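You operate a simulated robot arm through the tools that you are given. There is no shell and no other tool. Be economical: measure what you need, move in short steps, check, and stop when the job is done.

You are at the controls of a simulated robot arm. One attempt, no reset.

Task
Pull the edge trim off and back all three panel screws out.
Fine: trim flat on the clear end; orange screwdriver set to OUT, back in its stand; other trim and green screwdriver stay.
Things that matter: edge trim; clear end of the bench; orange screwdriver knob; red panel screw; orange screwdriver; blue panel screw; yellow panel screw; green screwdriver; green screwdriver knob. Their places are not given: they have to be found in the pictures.

It is judged by the outcome, as a careful person would: the job done as asked, and still so three seconds after it is handed in. It fails if anything else is knocked over, pushed out of place, dropped, spilled or broken.

Robot
A 6-joint arm with a two-finger parallel gripper, fixed in place. Base frame: the origin is at the foot of the arm, x ahead of it, y to its left, z up. Lengths are in mm, angles in rad, forces in N, time in s.
With the tool pointing down near the work surface it reaches from about 100 to 540 mm from the base axis. Its first joint turns from -2.897 to 2.897 rad. Payload 4.1 kg.
Tool frame: the origin (TCP) lies between the finger pads and is the grasp point; the fingertips stand 23 mm ahead of it; z points along the fingers, y is the line along which they close. The gripper opens to 94 mm. The fingers are 38 mm wide and 10 mm thick; the gripper's body (54 by 96 mm) begins 39 mm behind the TCP.
Orientation is told as [roll, pitch, yaw] about the base's x, y, z axes, in that order, counted from this pose: with the fingers straight down and closing along the base's y, the tool's x points along the base's -x, its y along +y and its z along -z.

Tools
- The arm moves only by the tool send_rows. Its argument "increments" is a list of rows, each a list of 6 numbers: the shift along the tool's x, y, z in mm, then the turn, a rotation vector about the tool's x, y, z in rad. In form: [[tx, ty, tz, ax, ay, az], ...]. A call has 1 to 10 rows; each row is the pose to reach, as a shift and turn from the pose commanded when the call began, along the tool's axes at that moment. "claw" is the finger opening in mm, from 0 to 94, set as the call begins (left out, the last holds). Each row takes 0.2 s and may step no farther than 50 mm and 0.15 rad from the row before; otherwise, or with a gripper value out of range, the whole call is refused. A pose out of reach is approached as far as the arm can. The call stops where the force on the tool passes 50 N (or 10 N more than at its start, if that is more) or the arm is blocked; 0.2 s more then pass. Each finger travels about 45 mm/s and halts on what it meets, pressing with about 41 N; the grip force reading is that of the motor and also rises with nothing between the fingers. The clock runs only during rows and for 0.2 s after the last one: add rows that repeat a pose to give the fingers time. It gives the time, the measured TCP pose, the force on the tool (base axes), the opening and the grip force at its end, in the units of the frame above (readings bear some noise).
- Cameras (640 x 400 px; columns grow to the right, rows downward): "scene" is fixed at [382.4, -658.5, 1651.4]; the picture's right is [1.00, -0.09, 0.00], its down [-0.05, -0.56, -0.82] and it looks along [0.07, 0.82, -0.57] (base axes); focal length 332 px, centre (320, 200). "wrist" rides on the gripper at [-39, 0, -44] in the tool frame; the picture's right is [0.00, -1.00, 0.00], its down [0.97, 0.00, -0.24] and it looks along [0.24, 0.00, 0.97] (tool axes); focal length 218 px, centre (320, 200).
- snapshot(camera): a new picture of that camera. The clock stands still meanwhile.
- move_column(by): slides the trunk up (or, below 0, down) by that many mm; the arm rides with it, the base frame stays. It gives what a move gives, with no picture.
- locate(camera, pixels): for up to 12 pixels [column, row] of the newest picture of that camera ("zoom" is the newest enlarged one), the place [x, y, z] in the base frame of the surface seen there, good to about 3 mm, but the place of the scene camera against the robot may be out by one fixed shift of up to 25 mm in any direction. The clock stands still meanwhile.
- inspect(camera, box): a new picture of the part [left, top, right, bottom] of that camera's present view, enlarged. The clock stands still meanwhile.
- job_done(): hands the job in; it is judged then, once.

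Work in short steps. Measure before you move; look again where a grasp or a placing could have gone wrong, and mend it. You have 80 turns and 46 pictures in all, those below and enlarged ones among them. Open the gripper and draw the arm clear of the work before you hand the job in, unless the task says otherwise; then end with one line.

The tools are called as name(argument=value, ...) on one line, values as JSON. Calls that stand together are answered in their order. send_rows: Moves the arm, as the interface text tells. Its arguments: {"type":"object","properties":{"increments":{"type":"array","items":{"type":"array","items":{"type":"number"}}},"claw":{"type":"number"}},"required":["increments"]} The other tools are called the same way: move_column (by) slides the trunk up or down; snapshot (camera) takes a picture; locate (camera, pixels) gives the place of the surface under pixels of a picture; inspect (camera, box) takes an enlarged picture of a part of a camera's view; job_done () hands the job in.

At the start:

```text
time_s: 0.0
position: [181.3, 316.4, 1285.3]
tool_rot: [0.0, 0.002, 0.0]
ft_force: [-0.4, -0.1, -0.4]
width: 94.0
gripper_force: 0.0
trunk travel left (down, up): [-500.0, 90.0]
```

scene: 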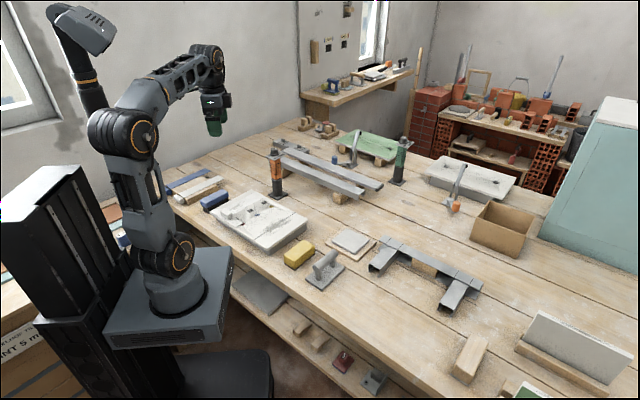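
wrist: 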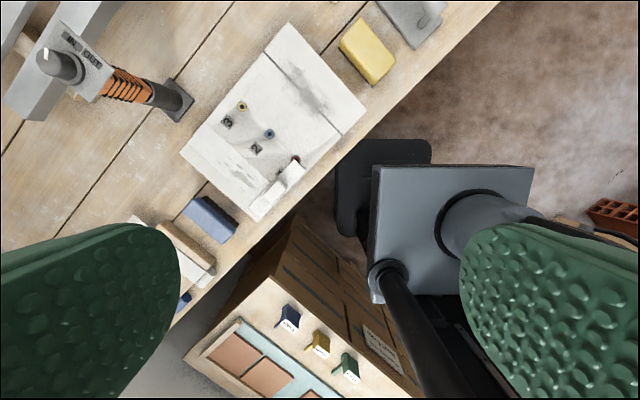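

The scene shows a white panel block around (258,218), the orange screwdriver at (277,172) and the green one at (402,160). I'll enlarge these areas.

inspect(camera="scene", box=[160, 110, 420, 272])

inspect(camera="wrist", box=[160, 10, 400, 230])

inspect(camera="wrist", box=[0, 0, 220, 140])

```text
2.46 times, centred on (290, 191) of scene
```

zoom: 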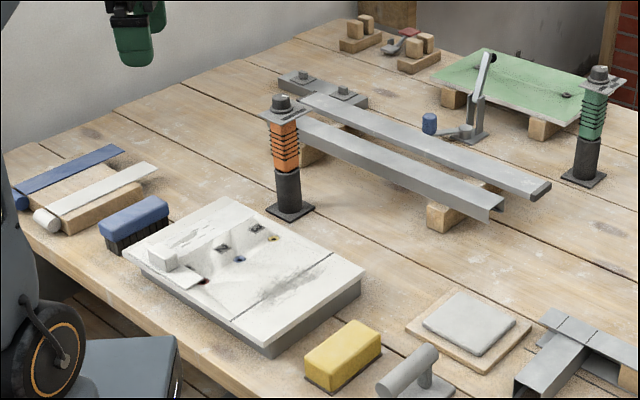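

```text
1.82 times, centred on (280, 120) of wrist
```

zoom: 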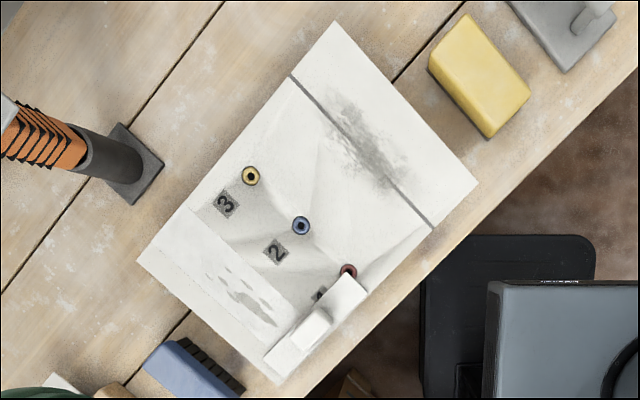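

```text
2.86 times, centred on (110, 70) of wrist
```

zoom: 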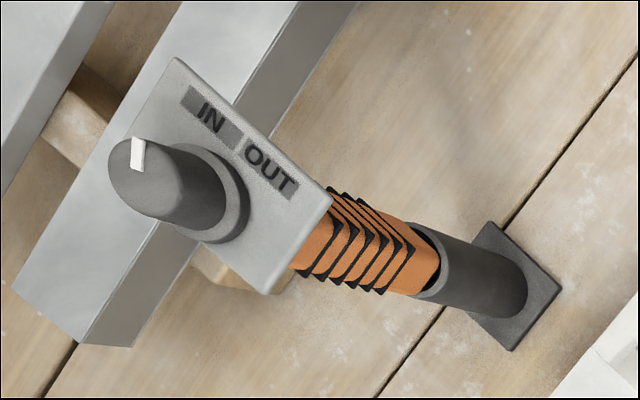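

Measuring the key points from both cameras, to compare them and get the scene camera's shift.

locate(camera="wrist", pixels=[[242, 107], [269, 134], [295, 160], [288, 24], [364, 103], [181, 153], [255, 220], [277, 190], [294, 166], [60, 66], [175, 100], [100, 75]])

locate(camera="scene", pixels=[[267, 206], [257, 215], [242, 224], [277, 152], [403, 141], [226, 214], [308, 218], [248, 190], [450, 330], [470, 300], [345, 310], [520, 320]])

inspect(camera="scene", box=[280, 200, 600, 400])

```text
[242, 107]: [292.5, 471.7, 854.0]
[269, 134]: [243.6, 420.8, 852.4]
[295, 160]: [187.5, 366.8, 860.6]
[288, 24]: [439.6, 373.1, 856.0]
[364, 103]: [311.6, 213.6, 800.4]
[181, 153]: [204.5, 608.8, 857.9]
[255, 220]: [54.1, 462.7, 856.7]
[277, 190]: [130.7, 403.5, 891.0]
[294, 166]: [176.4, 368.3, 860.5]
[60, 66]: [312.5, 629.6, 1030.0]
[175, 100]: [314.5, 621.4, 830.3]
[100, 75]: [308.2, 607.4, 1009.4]
```

```text
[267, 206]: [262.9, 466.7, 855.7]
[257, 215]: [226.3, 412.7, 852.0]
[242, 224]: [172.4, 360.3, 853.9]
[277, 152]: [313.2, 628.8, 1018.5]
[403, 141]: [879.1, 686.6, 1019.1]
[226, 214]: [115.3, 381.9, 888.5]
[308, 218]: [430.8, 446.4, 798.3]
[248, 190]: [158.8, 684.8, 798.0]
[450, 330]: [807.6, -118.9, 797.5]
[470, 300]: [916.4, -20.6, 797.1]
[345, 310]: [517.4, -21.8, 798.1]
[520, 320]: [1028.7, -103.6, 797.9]
```

```text
2.00 times, centred on (440, 300) of scene
```

zoom: 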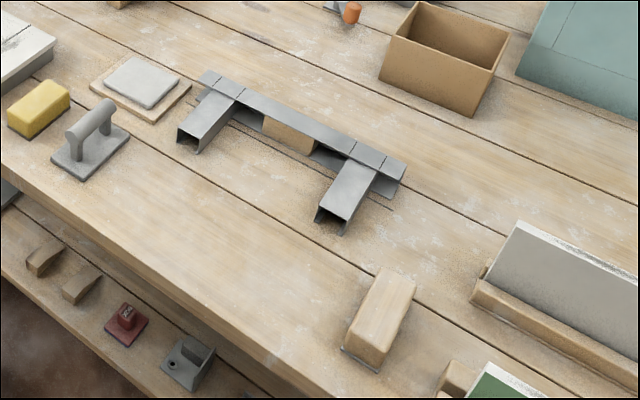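

Bench surface appears at z≈798, so the stated heights need checking. I'll locate the arm's foot, the bench edges and free areas.

locate(camera="scene", pixels=[[140, 320], [180, 300], [178, 250], [133, 133], [165, 190], [290, 125], [240, 163], [300, 345], [400, 330], [370, 190], [300, 270], [215, 175]])

locate(camera="wrist", pixels=[[400, 180], [500, 175], [130, 120], [210, 130], [150, 180], [40, 200], [100, 160], [210, 215], [240, 20], [320, 160], [385, 270], [470, 10]])

move_column(by=-50)

```text
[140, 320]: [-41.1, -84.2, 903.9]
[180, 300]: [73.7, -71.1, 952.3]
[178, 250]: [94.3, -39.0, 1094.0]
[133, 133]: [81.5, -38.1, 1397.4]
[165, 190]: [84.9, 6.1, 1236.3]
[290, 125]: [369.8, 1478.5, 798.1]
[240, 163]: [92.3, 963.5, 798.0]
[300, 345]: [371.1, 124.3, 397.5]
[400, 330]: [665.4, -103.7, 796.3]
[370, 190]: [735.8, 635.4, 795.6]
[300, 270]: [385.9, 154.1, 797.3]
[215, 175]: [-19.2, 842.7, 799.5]
```

```text
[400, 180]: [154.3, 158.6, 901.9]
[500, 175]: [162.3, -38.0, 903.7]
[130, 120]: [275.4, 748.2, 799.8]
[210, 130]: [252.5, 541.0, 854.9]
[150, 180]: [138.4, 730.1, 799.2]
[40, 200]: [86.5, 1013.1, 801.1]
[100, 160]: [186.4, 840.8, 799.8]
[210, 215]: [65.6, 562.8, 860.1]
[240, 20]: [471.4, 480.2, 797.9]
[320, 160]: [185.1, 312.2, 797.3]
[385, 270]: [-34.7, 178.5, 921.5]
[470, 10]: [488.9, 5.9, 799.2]
```

```text
time_s: 0.9
position: [180.8, 314.7, 1235.4]
tool_rot: [-0.002, 0.0, 0.0]
ft_force: [0.9, 0.1, -1.0]
width: 93.9
gripper_force: 0.1
trunk travel left (down, up): [-450.0, 140.0]
```

The bench is at z≈798 and screws at (292,472), (244,421), (187,367); scene camera is off by about (-16,-7). I'll lower the trunk and hover over the trim for a close look.

move_column(by=-150)

send_rows(increments=[[25, 40, 0, 0, 0, 0], [50, 80, 20, 0, 0, 0], [50, 80, 50, 0, 0, 0]])

snapshot(camera="wrist")

snapshot(camera="scene")

```text
time_s: 2.7
position: [181.8, 315.1, 1086.5]
tool_rot: [-0.001, 0.001, -0.001]
ft_force: [-0.9, -0.7, -0.2]
width: 94.0
gripper_force: 0.1
trunk travel left (down, up): [-300.0, 290.0]
```

```text
refused: row 2 steps farther than a row can; nothing moved
```

```text
39 pictures are left
```

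wrist: 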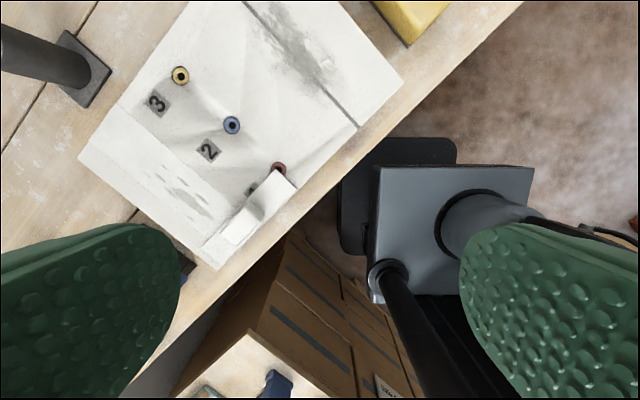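

```text
38 pictures are left
```

scene: 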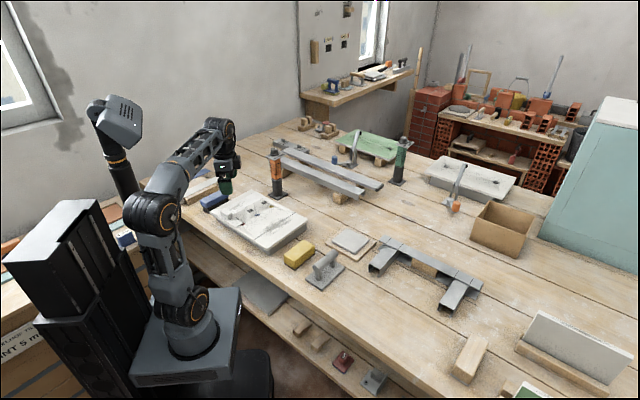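

The trim sits at about (262,208) in the wrist view. Step sizes were too large; I resend, hovering closer.

send_rows(increments=[[18, 35, 10, 0, 0, 0], [36, 70, 20, 0, 0, 0], [50, 100, 40, 0, 0, 0], [50, 100, 40, 0, 0, 0]])

inspect(camera="wrist", box=[120, 20, 480, 245])

```text
time_s: 3.7
position: [131.8, 413.7, 1043.2]
tool_rot: [-0.001, 0.0, 0.0]
ft_force: [0.4, -0.5, -0.4]
width: 93.9
gripper_force: 0.1
trunk travel left (down, up): [-300.0, 290.0]
```

```text
1.78 times, centred on (300, 132) of wrist
```

zoom: 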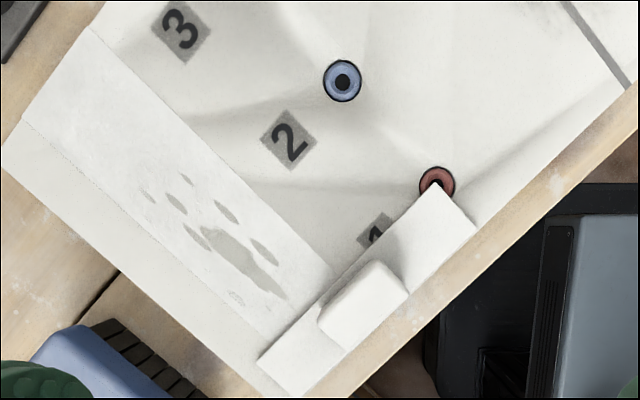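

The trim is a strip (zoom corners (435,185),(475,232),(300,398),(258,358)) with a raised grip block at about (362,303). Measuring them.

locate(camera="zoom", pixels=[[436, 190], [470, 230], [302, 392], [264, 358], [376, 265], [404, 294], [324, 318], [345, 345], [362, 303], [437, 178], [343, 81], [405, 190]])

locate(camera="scene", pixels=[[450, 235], [400, 210], [350, 170], [330, 225], [385, 290], [420, 310], [200, 180], [250, 150], [350, 240], [300, 340]])

```text
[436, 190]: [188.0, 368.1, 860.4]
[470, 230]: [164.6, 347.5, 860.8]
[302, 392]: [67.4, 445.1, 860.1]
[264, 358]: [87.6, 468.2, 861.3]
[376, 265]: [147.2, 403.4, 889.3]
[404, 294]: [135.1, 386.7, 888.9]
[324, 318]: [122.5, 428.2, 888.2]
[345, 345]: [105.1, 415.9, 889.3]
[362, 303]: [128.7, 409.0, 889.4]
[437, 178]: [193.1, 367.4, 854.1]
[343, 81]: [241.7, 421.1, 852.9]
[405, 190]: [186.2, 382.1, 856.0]
```

```text
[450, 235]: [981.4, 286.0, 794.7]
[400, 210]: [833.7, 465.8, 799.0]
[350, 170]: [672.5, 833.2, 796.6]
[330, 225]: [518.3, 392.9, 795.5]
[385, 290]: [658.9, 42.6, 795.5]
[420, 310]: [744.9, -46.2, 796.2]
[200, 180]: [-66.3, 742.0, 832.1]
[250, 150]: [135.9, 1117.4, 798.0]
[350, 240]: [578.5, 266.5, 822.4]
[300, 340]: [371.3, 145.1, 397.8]
```

The trim's grip block is centred near (127,408), top z 889, about 20 wide across the (1,1) direction; strip top z 861. I turn 45° and come down to just over it with the fingers at 50.

send_rows(claw=50, increments=[[1, -1, 15, 0, 0, 0.131], [2, -2, 30, 0, 0, 0.262], [3, -3, 45, 0, 0, 0.393], [4, -4, 60, 0, 0, 0.524], [5, -5, 75, 0, 0, 0.655], [5, -6, 90, 0, 0, 0.785], [5, -6, 90, 0, 0, 0.785]])

snapshot(camera="wrist")

```text
time_s: 5.3
position: [124.7, 409.8, 954.2]
tool_rot: [0.001, 0.0, -0.787]
ft_force: [-0.4, 0.7, 0.0]
width: 50.2
gripper_force: 0.0
trunk travel left (down, up): [-300.0, 290.0]
```

```text
36 pictures are left
```

wrist: 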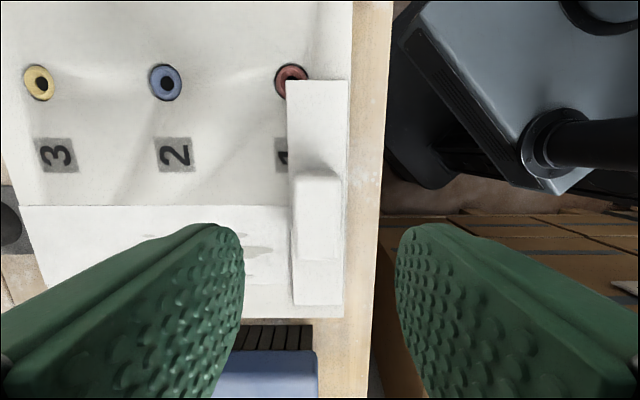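

Aligned: the block (columns 295-340) lies centred between the fingers. I lower to z≈887 and close.

locate(camera="wrist", pixels=[[300, 182], [336, 182], [300, 250], [336, 250], [318, 215]])

send_rows(increments=[[0, 0, 25, 0, 0, 0], [0, 0, 50, 0, 0, 0], [0, 0, 66, 0, 0, 0], [0, 0, 66, 0, 0, 0]])

send_rows(claw=5, increments=[[0, 0, 0, 0, 0, 0], [0, 0, 0, 0, 0, 0], [0, 0, 0, 0, 0, 0], [0, 0, 0, 0, 0, 0]])

```text
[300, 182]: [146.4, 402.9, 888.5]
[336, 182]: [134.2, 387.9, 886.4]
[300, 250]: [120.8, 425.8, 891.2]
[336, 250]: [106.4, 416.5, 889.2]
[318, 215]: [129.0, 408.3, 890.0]
```

```text
time_s: 6.3
position: [126.2, 410.8, 888.1]
tool_rot: [0.001, -0.001, -0.785]
ft_force: [0.3, 0.4, -0.1]
width: 50.0
gripper_force: 0.1
trunk travel left (down, up): [-300.0, 290.0]
```

```text
time_s: 7.3
position: [126.2, 411.4, 888.4]
tool_rot: [-0.001, 0.0, -0.785]
ft_force: [-3.8, -4.3, -1.5]
width: 24.8
gripper_force: 41.1
trunk travel left (down, up): [-300.0, 290.0]
```

Gripped at 24.8 mm. I lift slowly, watching the force.

send_rows(increments=[[0, 0, -5, 0, 0, 0], [0, 0, -10, 0, 0, 0], [0, 0, -20, 0, 0, 0], [0, 0, -40, 0, 0, 0], [0, 0, -70, 0, 0, 0], [0, 0, -110, 0, 0, 0], [0, 0, -110, 0, 0, 0]])

snapshot(camera="wrist")

snapshot(camera="scene")

```text
time_s: 8.9
position: [126.2, 409.4, 1000.5]
tool_rot: [0.0, 0.001, -0.785]
ft_force: [-0.1, 0.3, -1.0]
width: 25.0
gripper_force: 40.6
trunk travel left (down, up): [-300.0, 290.0]
```

```text
35 pictures are left
```

wrist: 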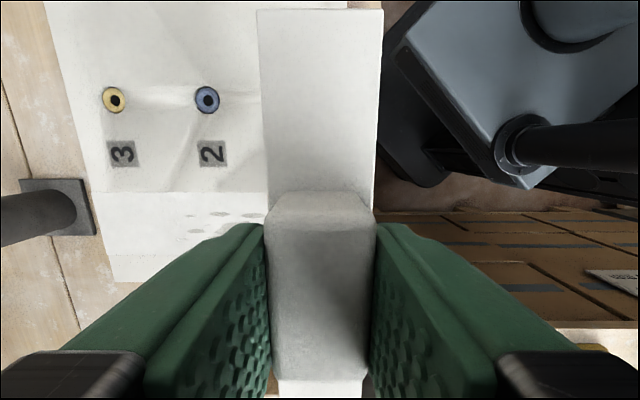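

```text
34 pictures are left
```

scene: 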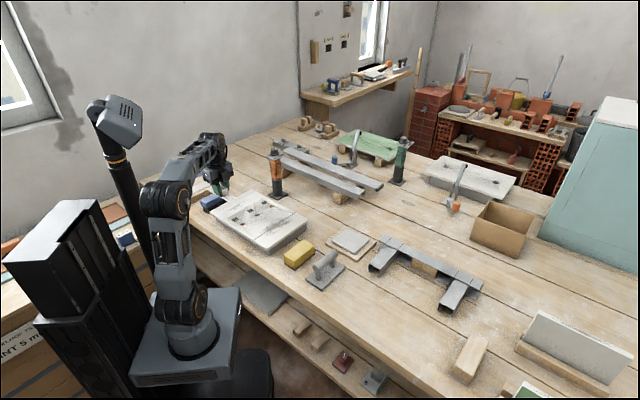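

The trim came off clean. The bench's empty right end lies around scene (345–430, 285–335), i.e. roughly base (580,0). I carry the trim along the bench edge that way, at height.

send_rows(increments=[[-40, 0, -10, 0, 0, 0], [-85, 0, -20, 0, 0, 0], [-133, 0, -30, 0, 0, 0], [-180, 0, -40, 0, 0, 0], [-228, 0, -40, 0, 0, 0], [-276, 0, -40, 0, 0, 0], [-324, 0, -40, 0, 0, 0], [-372, 0, -40, 0, 0, 0], [-420, 0, -40, 0, 0, 0], [-460, 5, -40, 0, 0, 0]])

snapshot(camera="wrist")

snapshot(camera="scene")

```text
time_s: 11.1
position: [453.6, 87.8, 1040.8]
tool_rot: [0.0, 0.0, -0.782]
ft_force: [0.2, -0.4, 0.1]
width: 25.1
gripper_force: 41.2
trunk travel left (down, up): [-300.0, 290.0]
```

```text
33 pictures are left
```

wrist: 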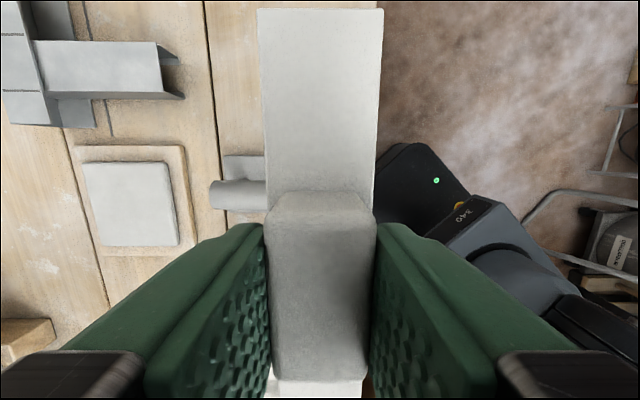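

```text
32 pictures are left
```

scene: 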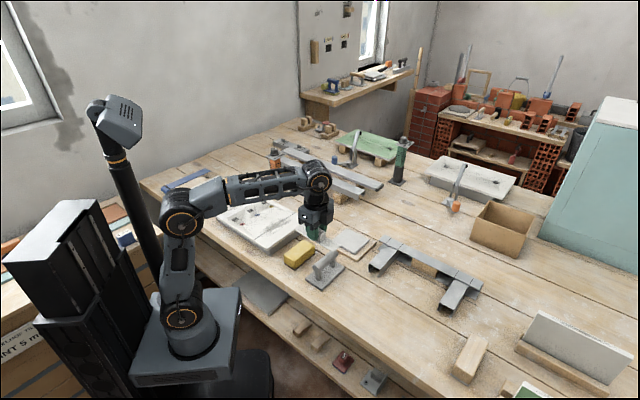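

Still above the sponge/trowel area. I measure the trowel, bench edge and wood block limits of the clear area.

locate(camera="scene", pixels=[[345, 268], [322, 290], [306, 281], [370, 268], [440, 306], [458, 374], [465, 340], [340, 320], [400, 360], [355, 325], [375, 345]])

send_rows(increments=[[-40, 10, 0, 0, 0, 0], [-85, 20, 0, 0, 0, 0], [-130, 30, 0, 0, 0, 0], [-170, 42, 0, 0, 0, 0], [-170, 42, 0, 0, 0, 0]])

snapshot(camera="wrist")

snapshot(camera="scene")

```text
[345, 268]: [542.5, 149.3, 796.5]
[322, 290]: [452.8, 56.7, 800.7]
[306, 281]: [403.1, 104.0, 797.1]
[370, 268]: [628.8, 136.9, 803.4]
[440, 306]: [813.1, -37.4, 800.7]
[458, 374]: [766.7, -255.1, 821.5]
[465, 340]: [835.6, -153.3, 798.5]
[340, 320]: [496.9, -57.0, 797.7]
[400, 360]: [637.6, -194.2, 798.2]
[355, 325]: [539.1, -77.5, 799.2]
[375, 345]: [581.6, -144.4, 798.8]
```

```text
time_s: 12.3
position: [604.1, -1.5, 1039.3]
tool_rot: [-0.001, 0.003, -0.784]
ft_force: [0.0, 0.2, -0.7]
width: 24.9
gripper_force: 41.1
trunk travel left (down, up): [-300.0, 290.0]
```

```text
31 pictures are left
```

wrist: 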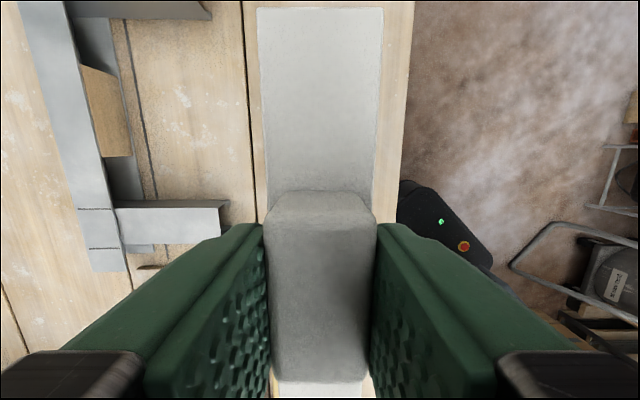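

```text
30 pictures are left
```

scene: 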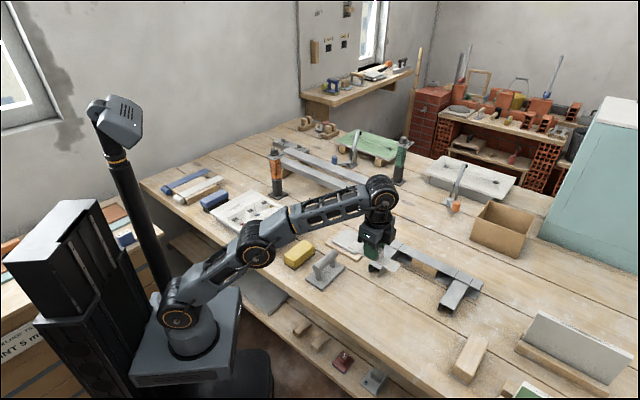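

The area under the trim is empty bench. I shift a bit further right to about (622,-48) and lower to z≈845, clear of bracket and edge.

send_rows(increments=[[-45, -20, 0, 0, 0, 0], [-45, -20, 40, 0, 0, 0], [-45, -20, 85, 0, 0, 0], [-45, -20, 130, 0, 0, 0], [-45, -20, 170, 0, 0, 0], [-45, -20, 195, 0, 0, 0], [-45, -20, 195, 0, 0, 0]])

snapshot(camera="scene")

```text
time_s: 13.9
position: [625.9, -48.6, 843.6]
tool_rot: [0.0, 0.001, -0.785]
ft_force: [0.6, 0.2, -0.5]
width: 25.0
gripper_force: 40.9
out of reach, approached as far as the arm can: row 1
trunk travel left (down, up): [-300.0, 290.0]
```

```text
29 pictures are left
```

scene: 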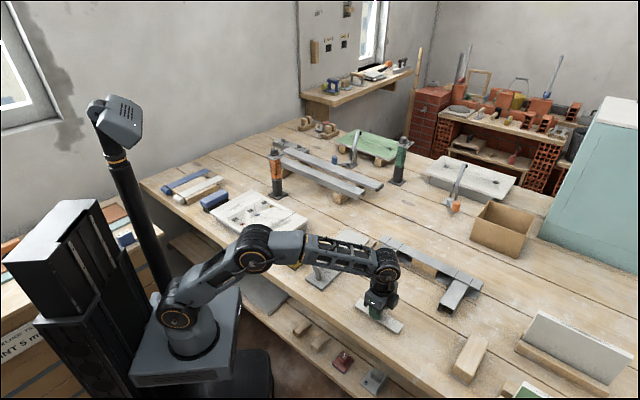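

The trim hovers over the clear area. I lower in 2–3 mm steps to feel contact.

send_rows(increments=[[0, 0, 4, 0, 0, 0], [0, 0, 7, 0, 0, 0], [0, 0, 9, 0, 0, 0], [0, 0, 11, 0, 0, 0], [0, 0, 12, 0, 0, 0]])

```text
time_s: 15.1
position: [622.7, -48.4, 831.3]
tool_rot: [0.001, 0.0, -0.786]
ft_force: [0.0, -0.4, -1.0]
width: 24.9
gripper_force: 41.1
trunk travel left (down, up): [-300.0, 290.0]
```

No contact yet at z=831; further down in 1 mm steps.

send_rows(increments=[[0, 0, 1, 0, 0, 0], [0, 0, 2, 0, 0, 0], [0, 0, 3, 0, 0, 0]])

```text
time_s: 15.9
position: [622.9, -48.4, 830.1]
tool_rot: [0.003, -0.003, -0.785]
ft_force: [1.8, -1.2, 4.0]
width: 24.7
gripper_force: 40.7
trunk travel left (down, up): [-300.0, 290.0]
```

Force 4 N upward and z holding at 830: it touches the bench. I release and rise.

send_rows(claw=50, increments=[[0, 0, 0, 0, 0, 0], [0, 0, 0, 0, 0, 0], [0, 0, -1, 0, 0, 0], [0, 0, -20, 0, 0, 0], [0, 0, -60, 0, 0, 0], [0, 0, -100, 0, 0, 0], [0, 0, -140, 0, 0, 0], [25, 0, -170, 0, 0, 0], [60, 0, -200, 0, 0, 0]])

snapshot(camera="wrist")

inspect(camera="scene", box=[160, 100, 480, 350])

```text
time_s: 17.9
position: [578.9, -4.9, 1029.2]
tool_rot: [0.001, 0.001, -0.782]
ft_force: [0.3, -0.2, -0.2]
width: 49.8
gripper_force: 0.1
trunk travel left (down, up): [-300.0, 290.0]
```

```text
28 pictures are left
```

wrist: 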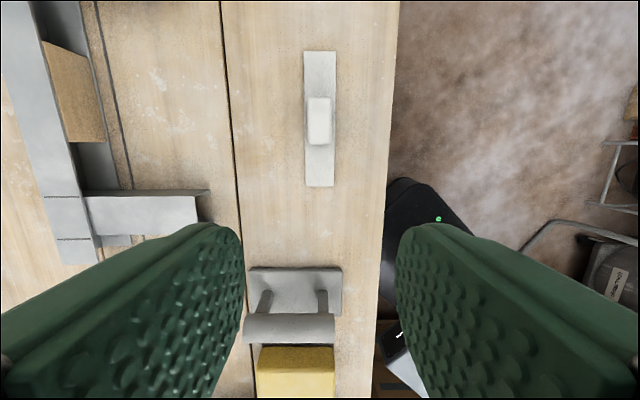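

```text
1.60 times, centred on (320, 225) of scene
```

zoom: 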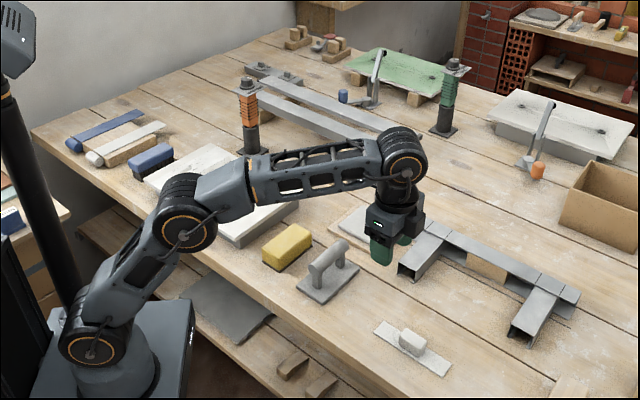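

The trim lies flat and clear. Next I raise the trunk fully for reach and swing over towards the orange screwdriver (knob ≈ (313,629,1030)).

move_column(by=290)

send_rows(claw=80, increments=[[45, 15, 10, 0, 0, 0], [90, 30, 20, 0, 0, 0], [135, 45, 30, 0, 0, 0], [180, 60, 40, 0, 0, -0.1], [225, 75, 50, 0, 0, -0.2], [270, 90, 60, 0, 0, -0.3], [315, 105, 70, 0, 0, -0.4], [360, 120, 80, 0, 0, -0.5], [405, 135, 90, 0, 0, -0.64], [450, 150, 100, 0, 0, -0.785]])

```text
time_s: 20.8
position: [579.3, -4.2, 1319.8]
tool_rot: [0.001, 0.0, -0.784]
ft_force: [0.3, -0.2, 0.5]
width: 50.1
gripper_force: 0.1
trunk travel left (down, up): [-590.0, 0.0]
```

```text
time_s: 23.0
position: [365.7, 423.5, 1218.4]
tool_rot: [0.001, 0.001, 0.001]
ft_force: [-0.9, 0.4, 0.2]
width: 79.9
gripper_force: 0.1
trunk travel left (down, up): [-590.0, 0.0]
```

Now closer: over (300,600), z≈1150.

send_rows(increments=[[15, 40, 15, 0, 0, 0], [30, 80, 30, 0, 0, 0], [45, 120, 45, 0, 0, 0], [60, 155, 60, 0, 0, 0], [65, 177, 68, 0, 0, 0], [65, 177, 68, 0, 0, 0]])

snapshot(camera="wrist")

```text
time_s: 24.4
position: [298.7, 582.4, 1150.7]
tool_rot: [-0.002, -0.001, 0.001]
ft_force: [0.8, -0.5, 0.0]
width: 79.9
gripper_force: 0.0
out of reach, approached as far as the arm can: row 5, 6
trunk travel left (down, up): [-590.0, 0.0]
```

```text
26 pictures are left
```

wrist: 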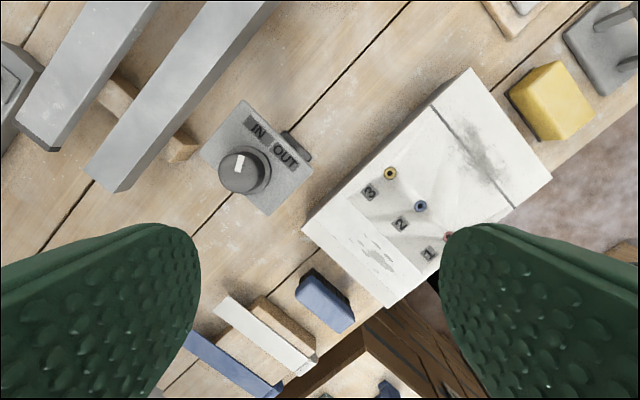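

Tool-down reach ends at about r=654, so the knob (r≈702) will need a tilted tool. First a zoomed look at the knob's pointer.

inspect(camera="wrist", box=[185, 90, 345, 230])

```text
2.86 times, centred on (265, 160) of wrist
```

zoom: 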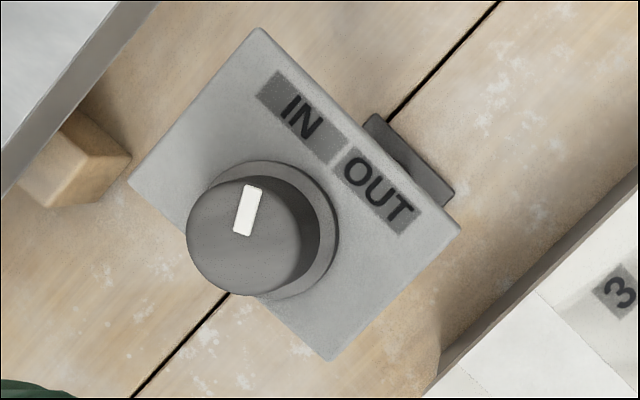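

Pointer is at IN (about 15° right of up in the image), OUT is near 70°: it must turn ≈55–60° clockwise seen from above. I measure the knob and plate.

locate(camera="zoom", pixels=[[243, 240], [192, 240], [299, 250], [245, 182], [255, 293], [260, 40], [450, 225], [325, 350], [140, 180], [395, 205], [325, 300], [410, 150]])

inspect(camera="scene", box=[245, 135, 309, 210])

```text
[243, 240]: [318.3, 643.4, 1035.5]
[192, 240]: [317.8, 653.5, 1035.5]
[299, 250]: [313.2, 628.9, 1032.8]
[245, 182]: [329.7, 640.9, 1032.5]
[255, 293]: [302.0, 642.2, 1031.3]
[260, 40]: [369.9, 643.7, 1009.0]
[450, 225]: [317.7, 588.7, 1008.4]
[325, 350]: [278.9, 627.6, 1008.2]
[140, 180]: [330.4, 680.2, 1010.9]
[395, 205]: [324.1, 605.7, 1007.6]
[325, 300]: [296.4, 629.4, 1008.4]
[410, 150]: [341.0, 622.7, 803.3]
```

```text
5.33 times, centred on (277, 172) of scene
```

zoom: 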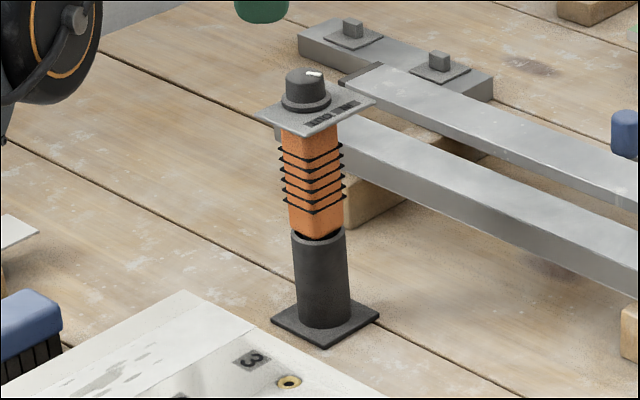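

Knob top is centred near (316,641,1034), plate z≈1009. I'll grip the knob with the tool tilted ~30° outward, starting at heading 92°. First: back off and yaw.

send_rows(claw=60, increments=[[6, -9, 0, 0, 0, -0.146], [12, -18, 0, 0, 0, -0.292], [18, -27, 0, 0, 0, -0.438], [24, -36, 0, 0, 0, -0.584], [29, -42, 0, 0, 0, -0.73], [29, -42, 0, 0, 0, -0.876], [29, -42, 0, 0, 0, -1.022], [29, -42, 0, 0, 0, -1.168], [29, -42, 0, 0, 0, -1.314], [29, -42, 0, 0, 0, -1.46]])

send_rows(increments=[[0, 0, 0, 0, 0, -0.146], [0, 0, 0, 0, 0, -0.15]])

send_rows(increments=[[0, 0, 0, 0, -0.13, 0], [0, 0, 0, 0, -0.26, 0], [0, 0, 0, 0, -0.39, 0], [0, 0, 0, 0, -0.52, 0], [0, 0, 0, 0, -0.52, 0]])

```text
time_s: 26.6
position: [270.9, 540.2, 1149.7]
tool_rot: [0.001, 0.0, 1.464]
ft_force: [0.3, 1.3, 0.1]
width: 60.1
gripper_force: 0.2
trunk travel left (down, up): [-590.0, 0.0]
```

```text
time_s: 27.2
position: [270.4, 540.3, 1151.1]
tool_rot: [0.0, 0.0, 1.613]
ft_force: [-0.9, 0.2, 0.3]
width: 59.9
gripper_force: 0.0
trunk travel left (down, up): [-590.0, 0.0]
```

```text
time_s: 28.4
position: [269.7, 539.8, 1150.4]
tool_rot: [-0.001, -0.522, 1.609]
ft_force: [1.0, -0.1, -0.2]
width: 60.1
gripper_force: 0.0
trunk travel left (down, up): [-590.0, 0.0]
```

Tilt is as planned. I move to directly above the knob at z≈1105 and look.

send_rows(increments=[[-21, -17, 30, 0, 0, 0], [-42, -33, 58, 0, 0, 0], [-64, -50, 88, 0, 0, 0], [-64, -50, 88, 0, 0, 0]])

snapshot(camera="wrist")

```text
time_s: 29.4
position: [315.6, 641.3, 1104.3]
tool_rot: [-0.001, -0.52, 1.608]
ft_force: [-0.3, 1.2, 0.7]
width: 59.8
gripper_force: 0.1
trunk travel left (down, up): [-590.0, 0.0]
```

```text
23 pictures are left
```

wrist: 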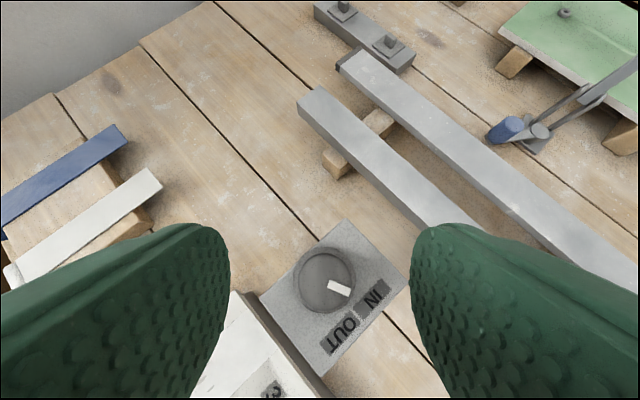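

Knob sits at (326,280), centred between the fingers. I check its position, then go straight down to z≈1048.

locate(camera="wrist", pixels=[[325, 283], [303, 283], [348, 283], [325, 258], [325, 306], [297, 290]])

send_rows(increments=[[10, 0, 17, 0, 0, 0], [20, 0, 34, 0, 0, 0], [25, 0, 44, 0, 0, 0], [28, 0, 49, 0, 0, 0], [28, 0, 49, 0, 0, 0]])

```text
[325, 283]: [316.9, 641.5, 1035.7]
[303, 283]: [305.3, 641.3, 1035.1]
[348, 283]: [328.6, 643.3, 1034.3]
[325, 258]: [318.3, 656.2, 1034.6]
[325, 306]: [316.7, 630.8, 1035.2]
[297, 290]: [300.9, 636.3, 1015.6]
```

```text
time_s: 30.6
position: [315.1, 643.1, 1048.2]
tool_rot: [0.002, -0.521, 1.612]
ft_force: [0.9, -0.3, -0.1]
width: 59.9
gripper_force: 0.1
trunk travel left (down, up): [-590.0, 0.0]
```

Knob centre (317,642), top 1035, flange 1015. Closing on the knob.

send_rows(claw=10, increments=[[0, 0, 0, 0, 0, 0], [0, 0, 0, 0, 0, 0], [0, 0, 0, 0, 0, 0], [0, 0, 0, 0, 0, 0]])

snapshot(camera="wrist")

```text
time_s: 31.6
position: [315.9, 641.7, 1049.1]
tool_rot: [0.0, -0.519, 1.611]
ft_force: [1.4, 0.6, 1.3]
width: 29.7
gripper_force: 40.8
trunk travel left (down, up): [-590.0, 0.0]
```

```text
22 pictures are left
```

wrist: 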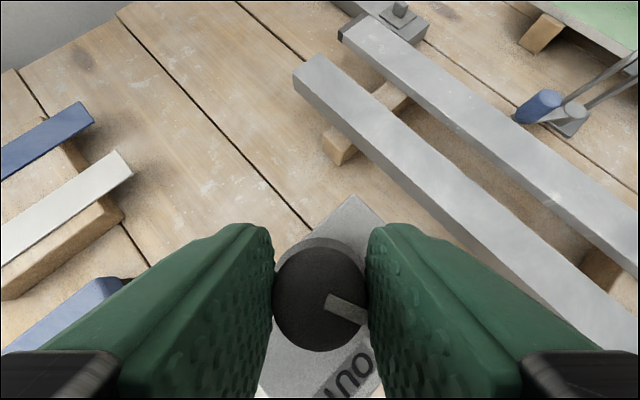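

Knob held (29.7 mm). I turn it clockwise about the vertical by 0.98 rad.

send_rows(increments=[[0, 0, 0, 0.0696, 0, 0.1215], [0, 0, 0, 0.139, 0, 0.243], [0, 0, 0, 0.209, 0, 0.3645], [0, 0, 0, 0.278, 0, 0.486], [0, 0, 0, 0.348, 0, 0.6076], [0, 0, 0, 0.4175, 0, 0.729], [0, 0, 0, 0.487, 0, 0.8506], [0, 0, 0, 0.487, 0, 0.8506]])

snapshot(camera="wrist")

```text
time_s: 33.4
position: [316.5, 641.7, 1048.3]
tool_rot: [-0.002, -0.518, 0.628]
ft_force: [0.9, 0.4, -3.0]
width: 29.4
gripper_force: 40.6
trunk travel left (down, up): [-590.0, 0.0]
```

```text
21 pictures are left
```

wrist: 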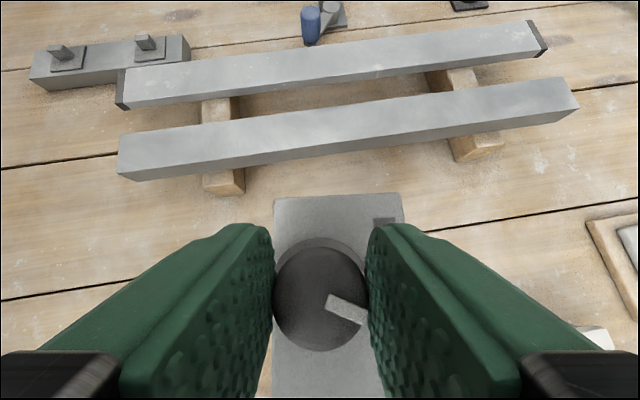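

The pointer turned with the gripper and the plate stayed. I release, rise straight up and check.

send_rows(claw=60, increments=[[0, 0, 0, 0, 0, 0], [0, 0, 0, 0, 0, 0], [-1, 0, -2, 0, 0, 0], [-10, 0, -17, 0, 0, 0], [-20, 0, -35, 0, 0, 0], [-32, 0, -56, 0, 0, 0], [-32, 0, -56, 0, 0, 0]])

inspect(camera="wrist", box=[220, 200, 420, 400])

```text
time_s: 35.0
position: [316.3, 642.1, 1114.0]
tool_rot: [0.0, -0.521, 0.63]
ft_force: [0.5, -0.9, 0.3]
width: 59.9
gripper_force: 0.2
trunk travel left (down, up): [-590.0, 0.0]
```

```text
2.00 times, centred on (320, 300) of wrist
```

zoom: 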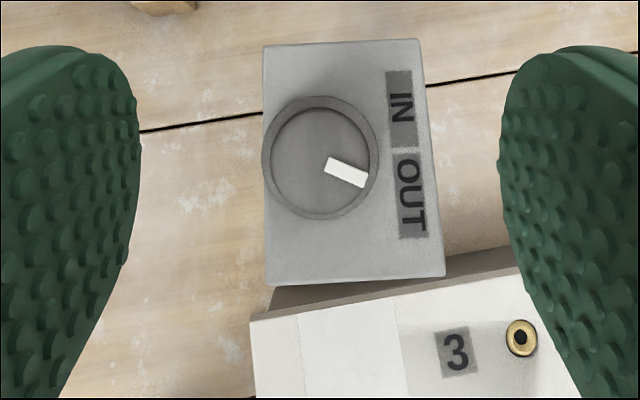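

The pointer now points at OUT. Next I'll take the handle with a horizontal tool, heading 45° (square to its faces). I retreat, then tilt to horizontal.

send_rows(claw=80, increments=[[35, -10, -20, 0, 0, 0], [70, -20, -40, 0, 0, 0], [105, -30, -60, 0, 0, 0], [105, -30, -60, 0, -0.15, 0], [105, -30, -60, 0, -0.3, 0], [105, -30, -60, 0, -0.45, 0], [105, -30, -60, 0, -0.6, 0], [105, -30, -60, 0, -0.75, 0], [105, -30, -60, 0, -0.9, 0], [105, -30, -60, 0, -1.05, 0]])

send_rows(increments=[[0, 0, 0, -0.1, 0, 0], [0, 0, 0, -0.155, 0, 0], [0, 0, 0, -0.155, 0, 0]])

move_column(by=-100)

snapshot(camera="wrist")

```text
time_s: 37.2
position: [236.4, 546.6, 1113.8]
tool_rot: [2.672, -1.569, -2.042]
ft_force: [0.3, 0.5, -0.2]
width: 80.0
gripper_force: 0.1
trunk travel left (down, up): [-590.0, 0.0]
```

```text
time_s: 38.0
position: [235.3, 546.3, 1113.4]
tool_rot: [-0.116, -1.569, 0.904]
ft_force: [-0.2, 0.3, 0.4]
width: 80.1
gripper_force: 0.2
trunk travel left (down, up): [-590.0, 0.0]
```

```text
time_s: 39.3
position: [236.3, 547.0, 1012.9]
tool_rot: [0.036, -1.57, 0.746]
ft_force: [0.6, -0.2, -0.1]
width: 80.2
gripper_force: 0.1
trunk travel left (down, up): [-490.0, 100.0]
```

```text
19 pictures are left
```

wrist: 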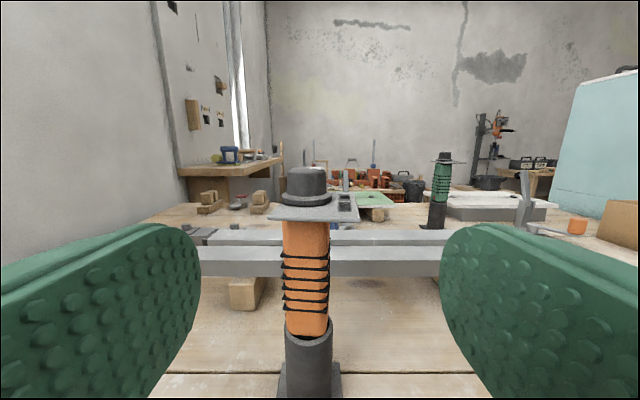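

The handle is seen square-on, columns 283–329, ridges rows 252–312, tube rim ~335. Measuring it.

locate(camera="wrist", pixels=[[306, 235], [290, 235], [324, 235], [308, 300], [292, 320], [324, 320], [308, 345], [308, 214], [306, 195], [283, 300], [328, 300]])

```text
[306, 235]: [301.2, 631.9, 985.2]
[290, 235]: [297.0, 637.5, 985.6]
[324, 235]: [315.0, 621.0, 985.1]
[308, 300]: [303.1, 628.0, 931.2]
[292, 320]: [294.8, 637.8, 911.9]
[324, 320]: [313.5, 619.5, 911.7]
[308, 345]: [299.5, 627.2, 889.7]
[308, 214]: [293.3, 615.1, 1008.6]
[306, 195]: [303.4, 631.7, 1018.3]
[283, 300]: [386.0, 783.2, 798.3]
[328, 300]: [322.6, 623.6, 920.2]
```

Handle axis is at about (316,642), 33 mm wide, free orange from 893 to 1005. I line up sideways, lower to z≈935 with the trunk, then advance.

send_rows(increments=[[0, 10.5, 0, 0, 0, 0], [0, 10.5, 0, 0, 0, 0]])

move_column(by=-78)

send_rows(increments=[[0, 0, 35, 0, 0, 0], [0, 0, 70, 0, 0, 0], [0, 0, 100, 0, 0, 0], [0, 0, 122, 0, 0, 0], [0, 0, 122, 0, 0, 0]])

snapshot(camera="wrist")

```text
time_s: 39.9
position: [228.9, 554.9, 1013.5]
tool_rot: [0.31, -1.572, 0.477]
ft_force: [-0.3, 0.0, 0.3]
width: 80.0
gripper_force: 0.1
trunk travel left (down, up): [-490.0, 100.0]
```

```text
time_s: 40.7
position: [228.5, 555.9, 976.9]
tool_rot: [2.665, -1.54, -1.881]
ft_force: [-0.5, -1.2, 18.6]
width: 80.2
gripper_force: 0.1
trunk travel left (down, up): [-439.0, 151.0]
stopped: the force on the tool passed its limit (the readings are from after the stop); the commanded pose is now the measured one
```

```text
time_s: 41.9
position: [316.7, 641.7, 974.2]
tool_rot: [2.709, -1.55, -1.924]
ft_force: [0.3, 0.1, 0.9]
width: 80.0
gripper_force: 0.0
trunk travel left (down, up): [-439.0, 151.0]
```

```text
18 pictures are left
```

wrist: 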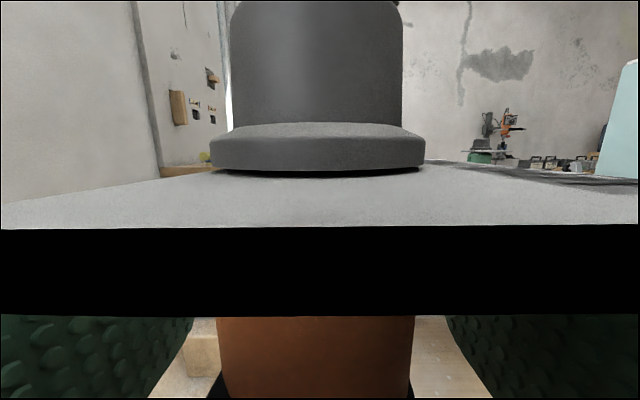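

The trunk stopped early (z=977) on some contact, and the tool is now around the handle just under the plate. I look at the scene before doing anything else.

inspect(camera="scene", box=[100, 100, 340, 290])

```text
2.11 times, centred on (220, 195) of scene
```

zoom: 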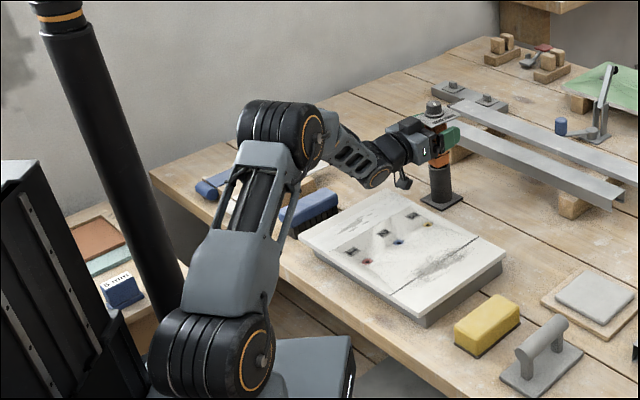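

A bracket hangs below the wrist at zoom (403,183). I measure its height and the wrist's lowest parts.

locate(camera="zoom", pixels=[[403, 184], [376, 185], [375, 172], [400, 160], [424, 153], [395, 195], [330, 222], [352, 226], [368, 241], [440, 115], [413, 213], [397, 241]])

```text
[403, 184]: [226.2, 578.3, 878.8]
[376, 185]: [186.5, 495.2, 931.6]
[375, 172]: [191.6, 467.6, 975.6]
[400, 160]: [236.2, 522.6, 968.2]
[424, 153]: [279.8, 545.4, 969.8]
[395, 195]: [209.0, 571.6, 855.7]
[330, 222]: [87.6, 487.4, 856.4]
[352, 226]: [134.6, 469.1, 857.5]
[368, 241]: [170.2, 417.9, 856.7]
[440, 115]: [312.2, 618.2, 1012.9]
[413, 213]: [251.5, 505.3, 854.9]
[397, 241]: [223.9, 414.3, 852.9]
```

The hanging wrist bracket reaches ~100–120 mm below the TCP and had touched the panel; the panel seems in place. This higher grip (z=974) actually gives better clearance at the screws. Closing on the handle.

send_rows(claw=15, increments=[[0, 0, 0, 0, 0, 0], [0, 0, 0, 0, 0, 0], [0, 0, 0, 0, 0, 0], [0, 0, 0, 0, 0, 0], [0, 0, 0, 0, 0, 0]])

move_column(by=40)

inspect(camera="scene", box=[160, 100, 380, 290])

```text
time_s: 43.1
position: [317.0, 642.2, 976.7]
tool_rot: [2.712, -1.548, -1.926]
ft_force: [3.0, -2.2, -0.2]
width: 35.4
gripper_force: 41.3
trunk travel left (down, up): [-439.0, 151.0]
```

```text
time_s: 43.9
position: [315.4, 643.3, 1015.4]
tool_rot: [2.682, -1.55, -1.896]
ft_force: [-0.3, 0.7, -2.2]
width: 35.9
gripper_force: 41.2
trunk travel left (down, up): [-479.0, 111.0]
```

```text
2.11 times, centred on (270, 195) of scene
```

zoom: 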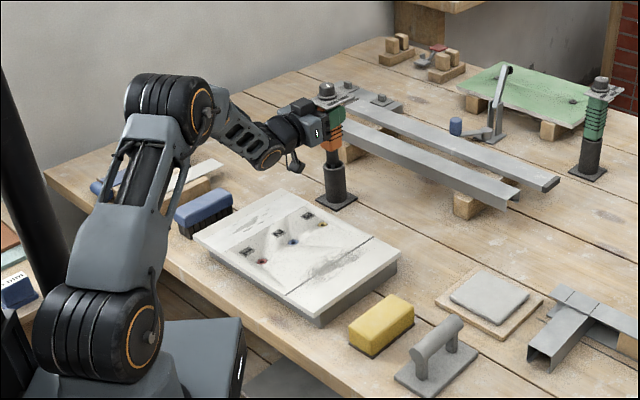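

It lifts with the handle rising out of the tube. Raising on to free the bit.

move_column(by=85)

inspect(camera="scene", box=[220, 90, 340, 220])

```text
time_s: 45.1
position: [316.7, 642.7, 1100.5]
tool_rot: [2.691, -1.55, -1.907]
ft_force: [0.2, -0.1, -1.9]
width: 35.7
gripper_force: 40.7
trunk travel left (down, up): [-564.0, 26.0]
```

```text
3.08 times, centred on (280, 155) of scene
```

zoom: 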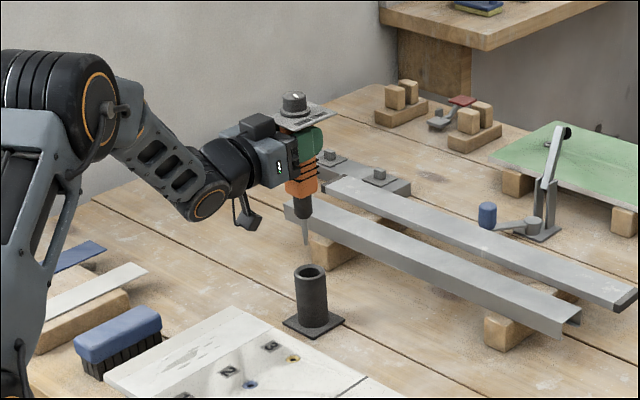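

The bit is free; its thin tip ends near zoom (305,243), the stand rim at (311,270). Measuring the tip and the stand.

locate(camera="zoom", pixels=[[305, 239], [305, 235], [304, 225], [303, 210], [302, 188], [311, 266], [311, 281], [298, 272], [325, 272], [248, 222], [294, 98], [293, 358]])

inspect(camera="scene", box=[255, 135, 299, 205])

```text
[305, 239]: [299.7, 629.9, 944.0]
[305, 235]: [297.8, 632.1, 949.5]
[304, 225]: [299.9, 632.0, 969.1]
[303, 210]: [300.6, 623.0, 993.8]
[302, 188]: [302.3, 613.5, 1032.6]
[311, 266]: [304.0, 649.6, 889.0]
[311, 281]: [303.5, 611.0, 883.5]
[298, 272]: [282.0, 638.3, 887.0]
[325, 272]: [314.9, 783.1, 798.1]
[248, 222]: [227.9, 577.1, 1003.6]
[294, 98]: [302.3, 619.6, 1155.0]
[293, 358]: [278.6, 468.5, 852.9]
```

```text
5.71 times, centred on (277, 170) of scene
```

zoom: 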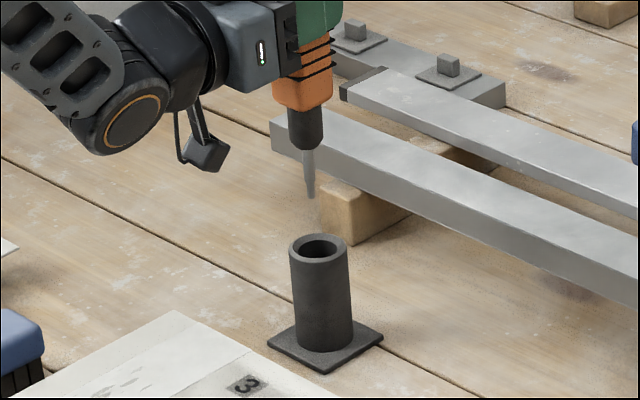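

Tip hangs ≈165 mm below the TCP and roughly under it. I move back over the panel towards red, then raise the arm so that the trunk can be lowered for a better arm posture.

send_rows(increments=[[0, -15, -35, 0, 0, 0], [0, -36, -75, 0, 0, 0], [0, -57, -115, 0, 0, 0], [0, -78, -155, 0, 0, 0], [-10, -95, -195, 0, 0, 0], [-50, -105, -215, 0, 0, 0], [-95, -105, -225, 0, 0, 0], [-140, -105, -235, 0, 0, 0], [-180, -105, -245, 0, 0, 0], [-180, -105, -245, 0, 0, 0]])

move_column(by=-190)

```text
time_s: 47.3
position: [214.3, 390.8, 1275.6]
tool_rot: [2.715, -1.551, -1.931]
ft_force: [-0.9, 0.0, -3.2]
width: 36.0
gripper_force: 40.7
trunk travel left (down, up): [-564.0, 26.0]
```

```text
time_s: 49.4
position: [214.1, 392.5, 1085.6]
tool_rot: [2.693, -1.55, -1.909]
ft_force: [0.2, 0.8, -3.0]
width: 35.8
gripper_force: 40.9
trunk travel left (down, up): [-374.0, 216.0]
```

Posture is fine. Now over red (192,370) with the tip about 25 mm above it, then a scene close-up.

send_rows(increments=[[10, 0, -15, 0, 0, 0], [25, 0, -31, 0, 0, 0], [40, 0, -31, 0, 0, 0], [40, 0, -31, 0, 0, 0]])

inspect(camera="scene", box=[215, 180, 295, 240])

```text
time_s: 50.4
position: [191.6, 371.4, 1042.0]
tool_rot: [2.692, -1.551, -1.906]
ft_force: [-0.8, -0.3, -3.2]
width: 35.8
gripper_force: 41.0
trunk travel left (down, up): [-374.0, 216.0]
```

```text
6.67 times, centred on (255, 210) of scene
```

zoom: 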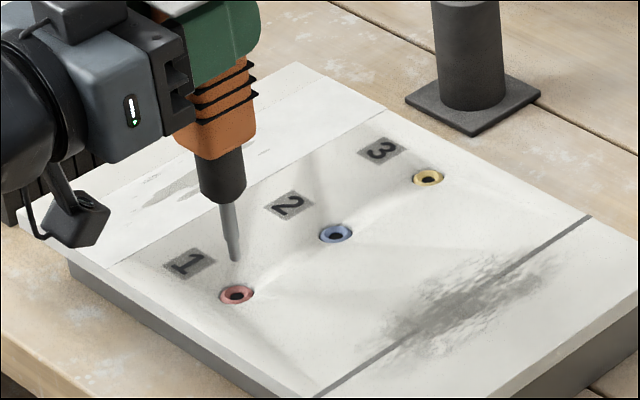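

Tip at zoom (235,258) above the red hole at (237,294). Measuring both in the same picture.

locate(camera="zoom", pixels=[[235, 258], [235, 252], [233, 240], [229, 215], [237, 294], [336, 236], [428, 179], [225, 292], [250, 297], [220, 180], [80, 245], [60, 242]])

```text
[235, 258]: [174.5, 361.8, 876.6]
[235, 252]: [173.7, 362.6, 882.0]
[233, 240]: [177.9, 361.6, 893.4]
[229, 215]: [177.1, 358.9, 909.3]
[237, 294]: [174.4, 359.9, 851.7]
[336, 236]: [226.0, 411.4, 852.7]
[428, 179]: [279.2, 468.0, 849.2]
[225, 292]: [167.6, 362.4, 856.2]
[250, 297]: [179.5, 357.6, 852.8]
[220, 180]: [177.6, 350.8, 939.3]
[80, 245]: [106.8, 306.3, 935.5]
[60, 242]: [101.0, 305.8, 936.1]
```

Tip ≈22 mm above and about 2 mm beyond the hole (+x,+y). I correct and descend 16 mm, then look again.

send_rows(increments=[[5, -0.4, -1.5, 0, 0, 0], [11, -0.7, -2.8, 0, 0, 0], [16, -0.7, -2.8, 0, 0, 0], [16, -0.7, -2.8, 0, 0, 0]])

inspect(camera="scene", box=[225, 200, 273, 230])

```text
time_s: 51.4
position: [190.6, 370.0, 1027.6]
tool_rot: [2.708, -1.551, -1.923]
ft_force: [-0.3, 0.1, -2.8]
width: 35.9
gripper_force: 41.0
trunk travel left (down, up): [-374.0, 216.0]
```

```text
13.33 times, centred on (249, 215) of scene
```

zoom: 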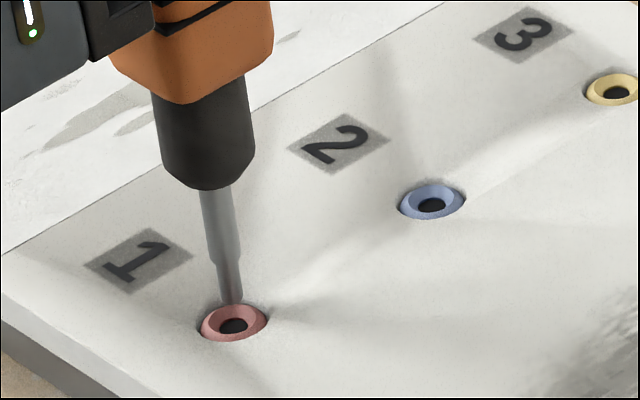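

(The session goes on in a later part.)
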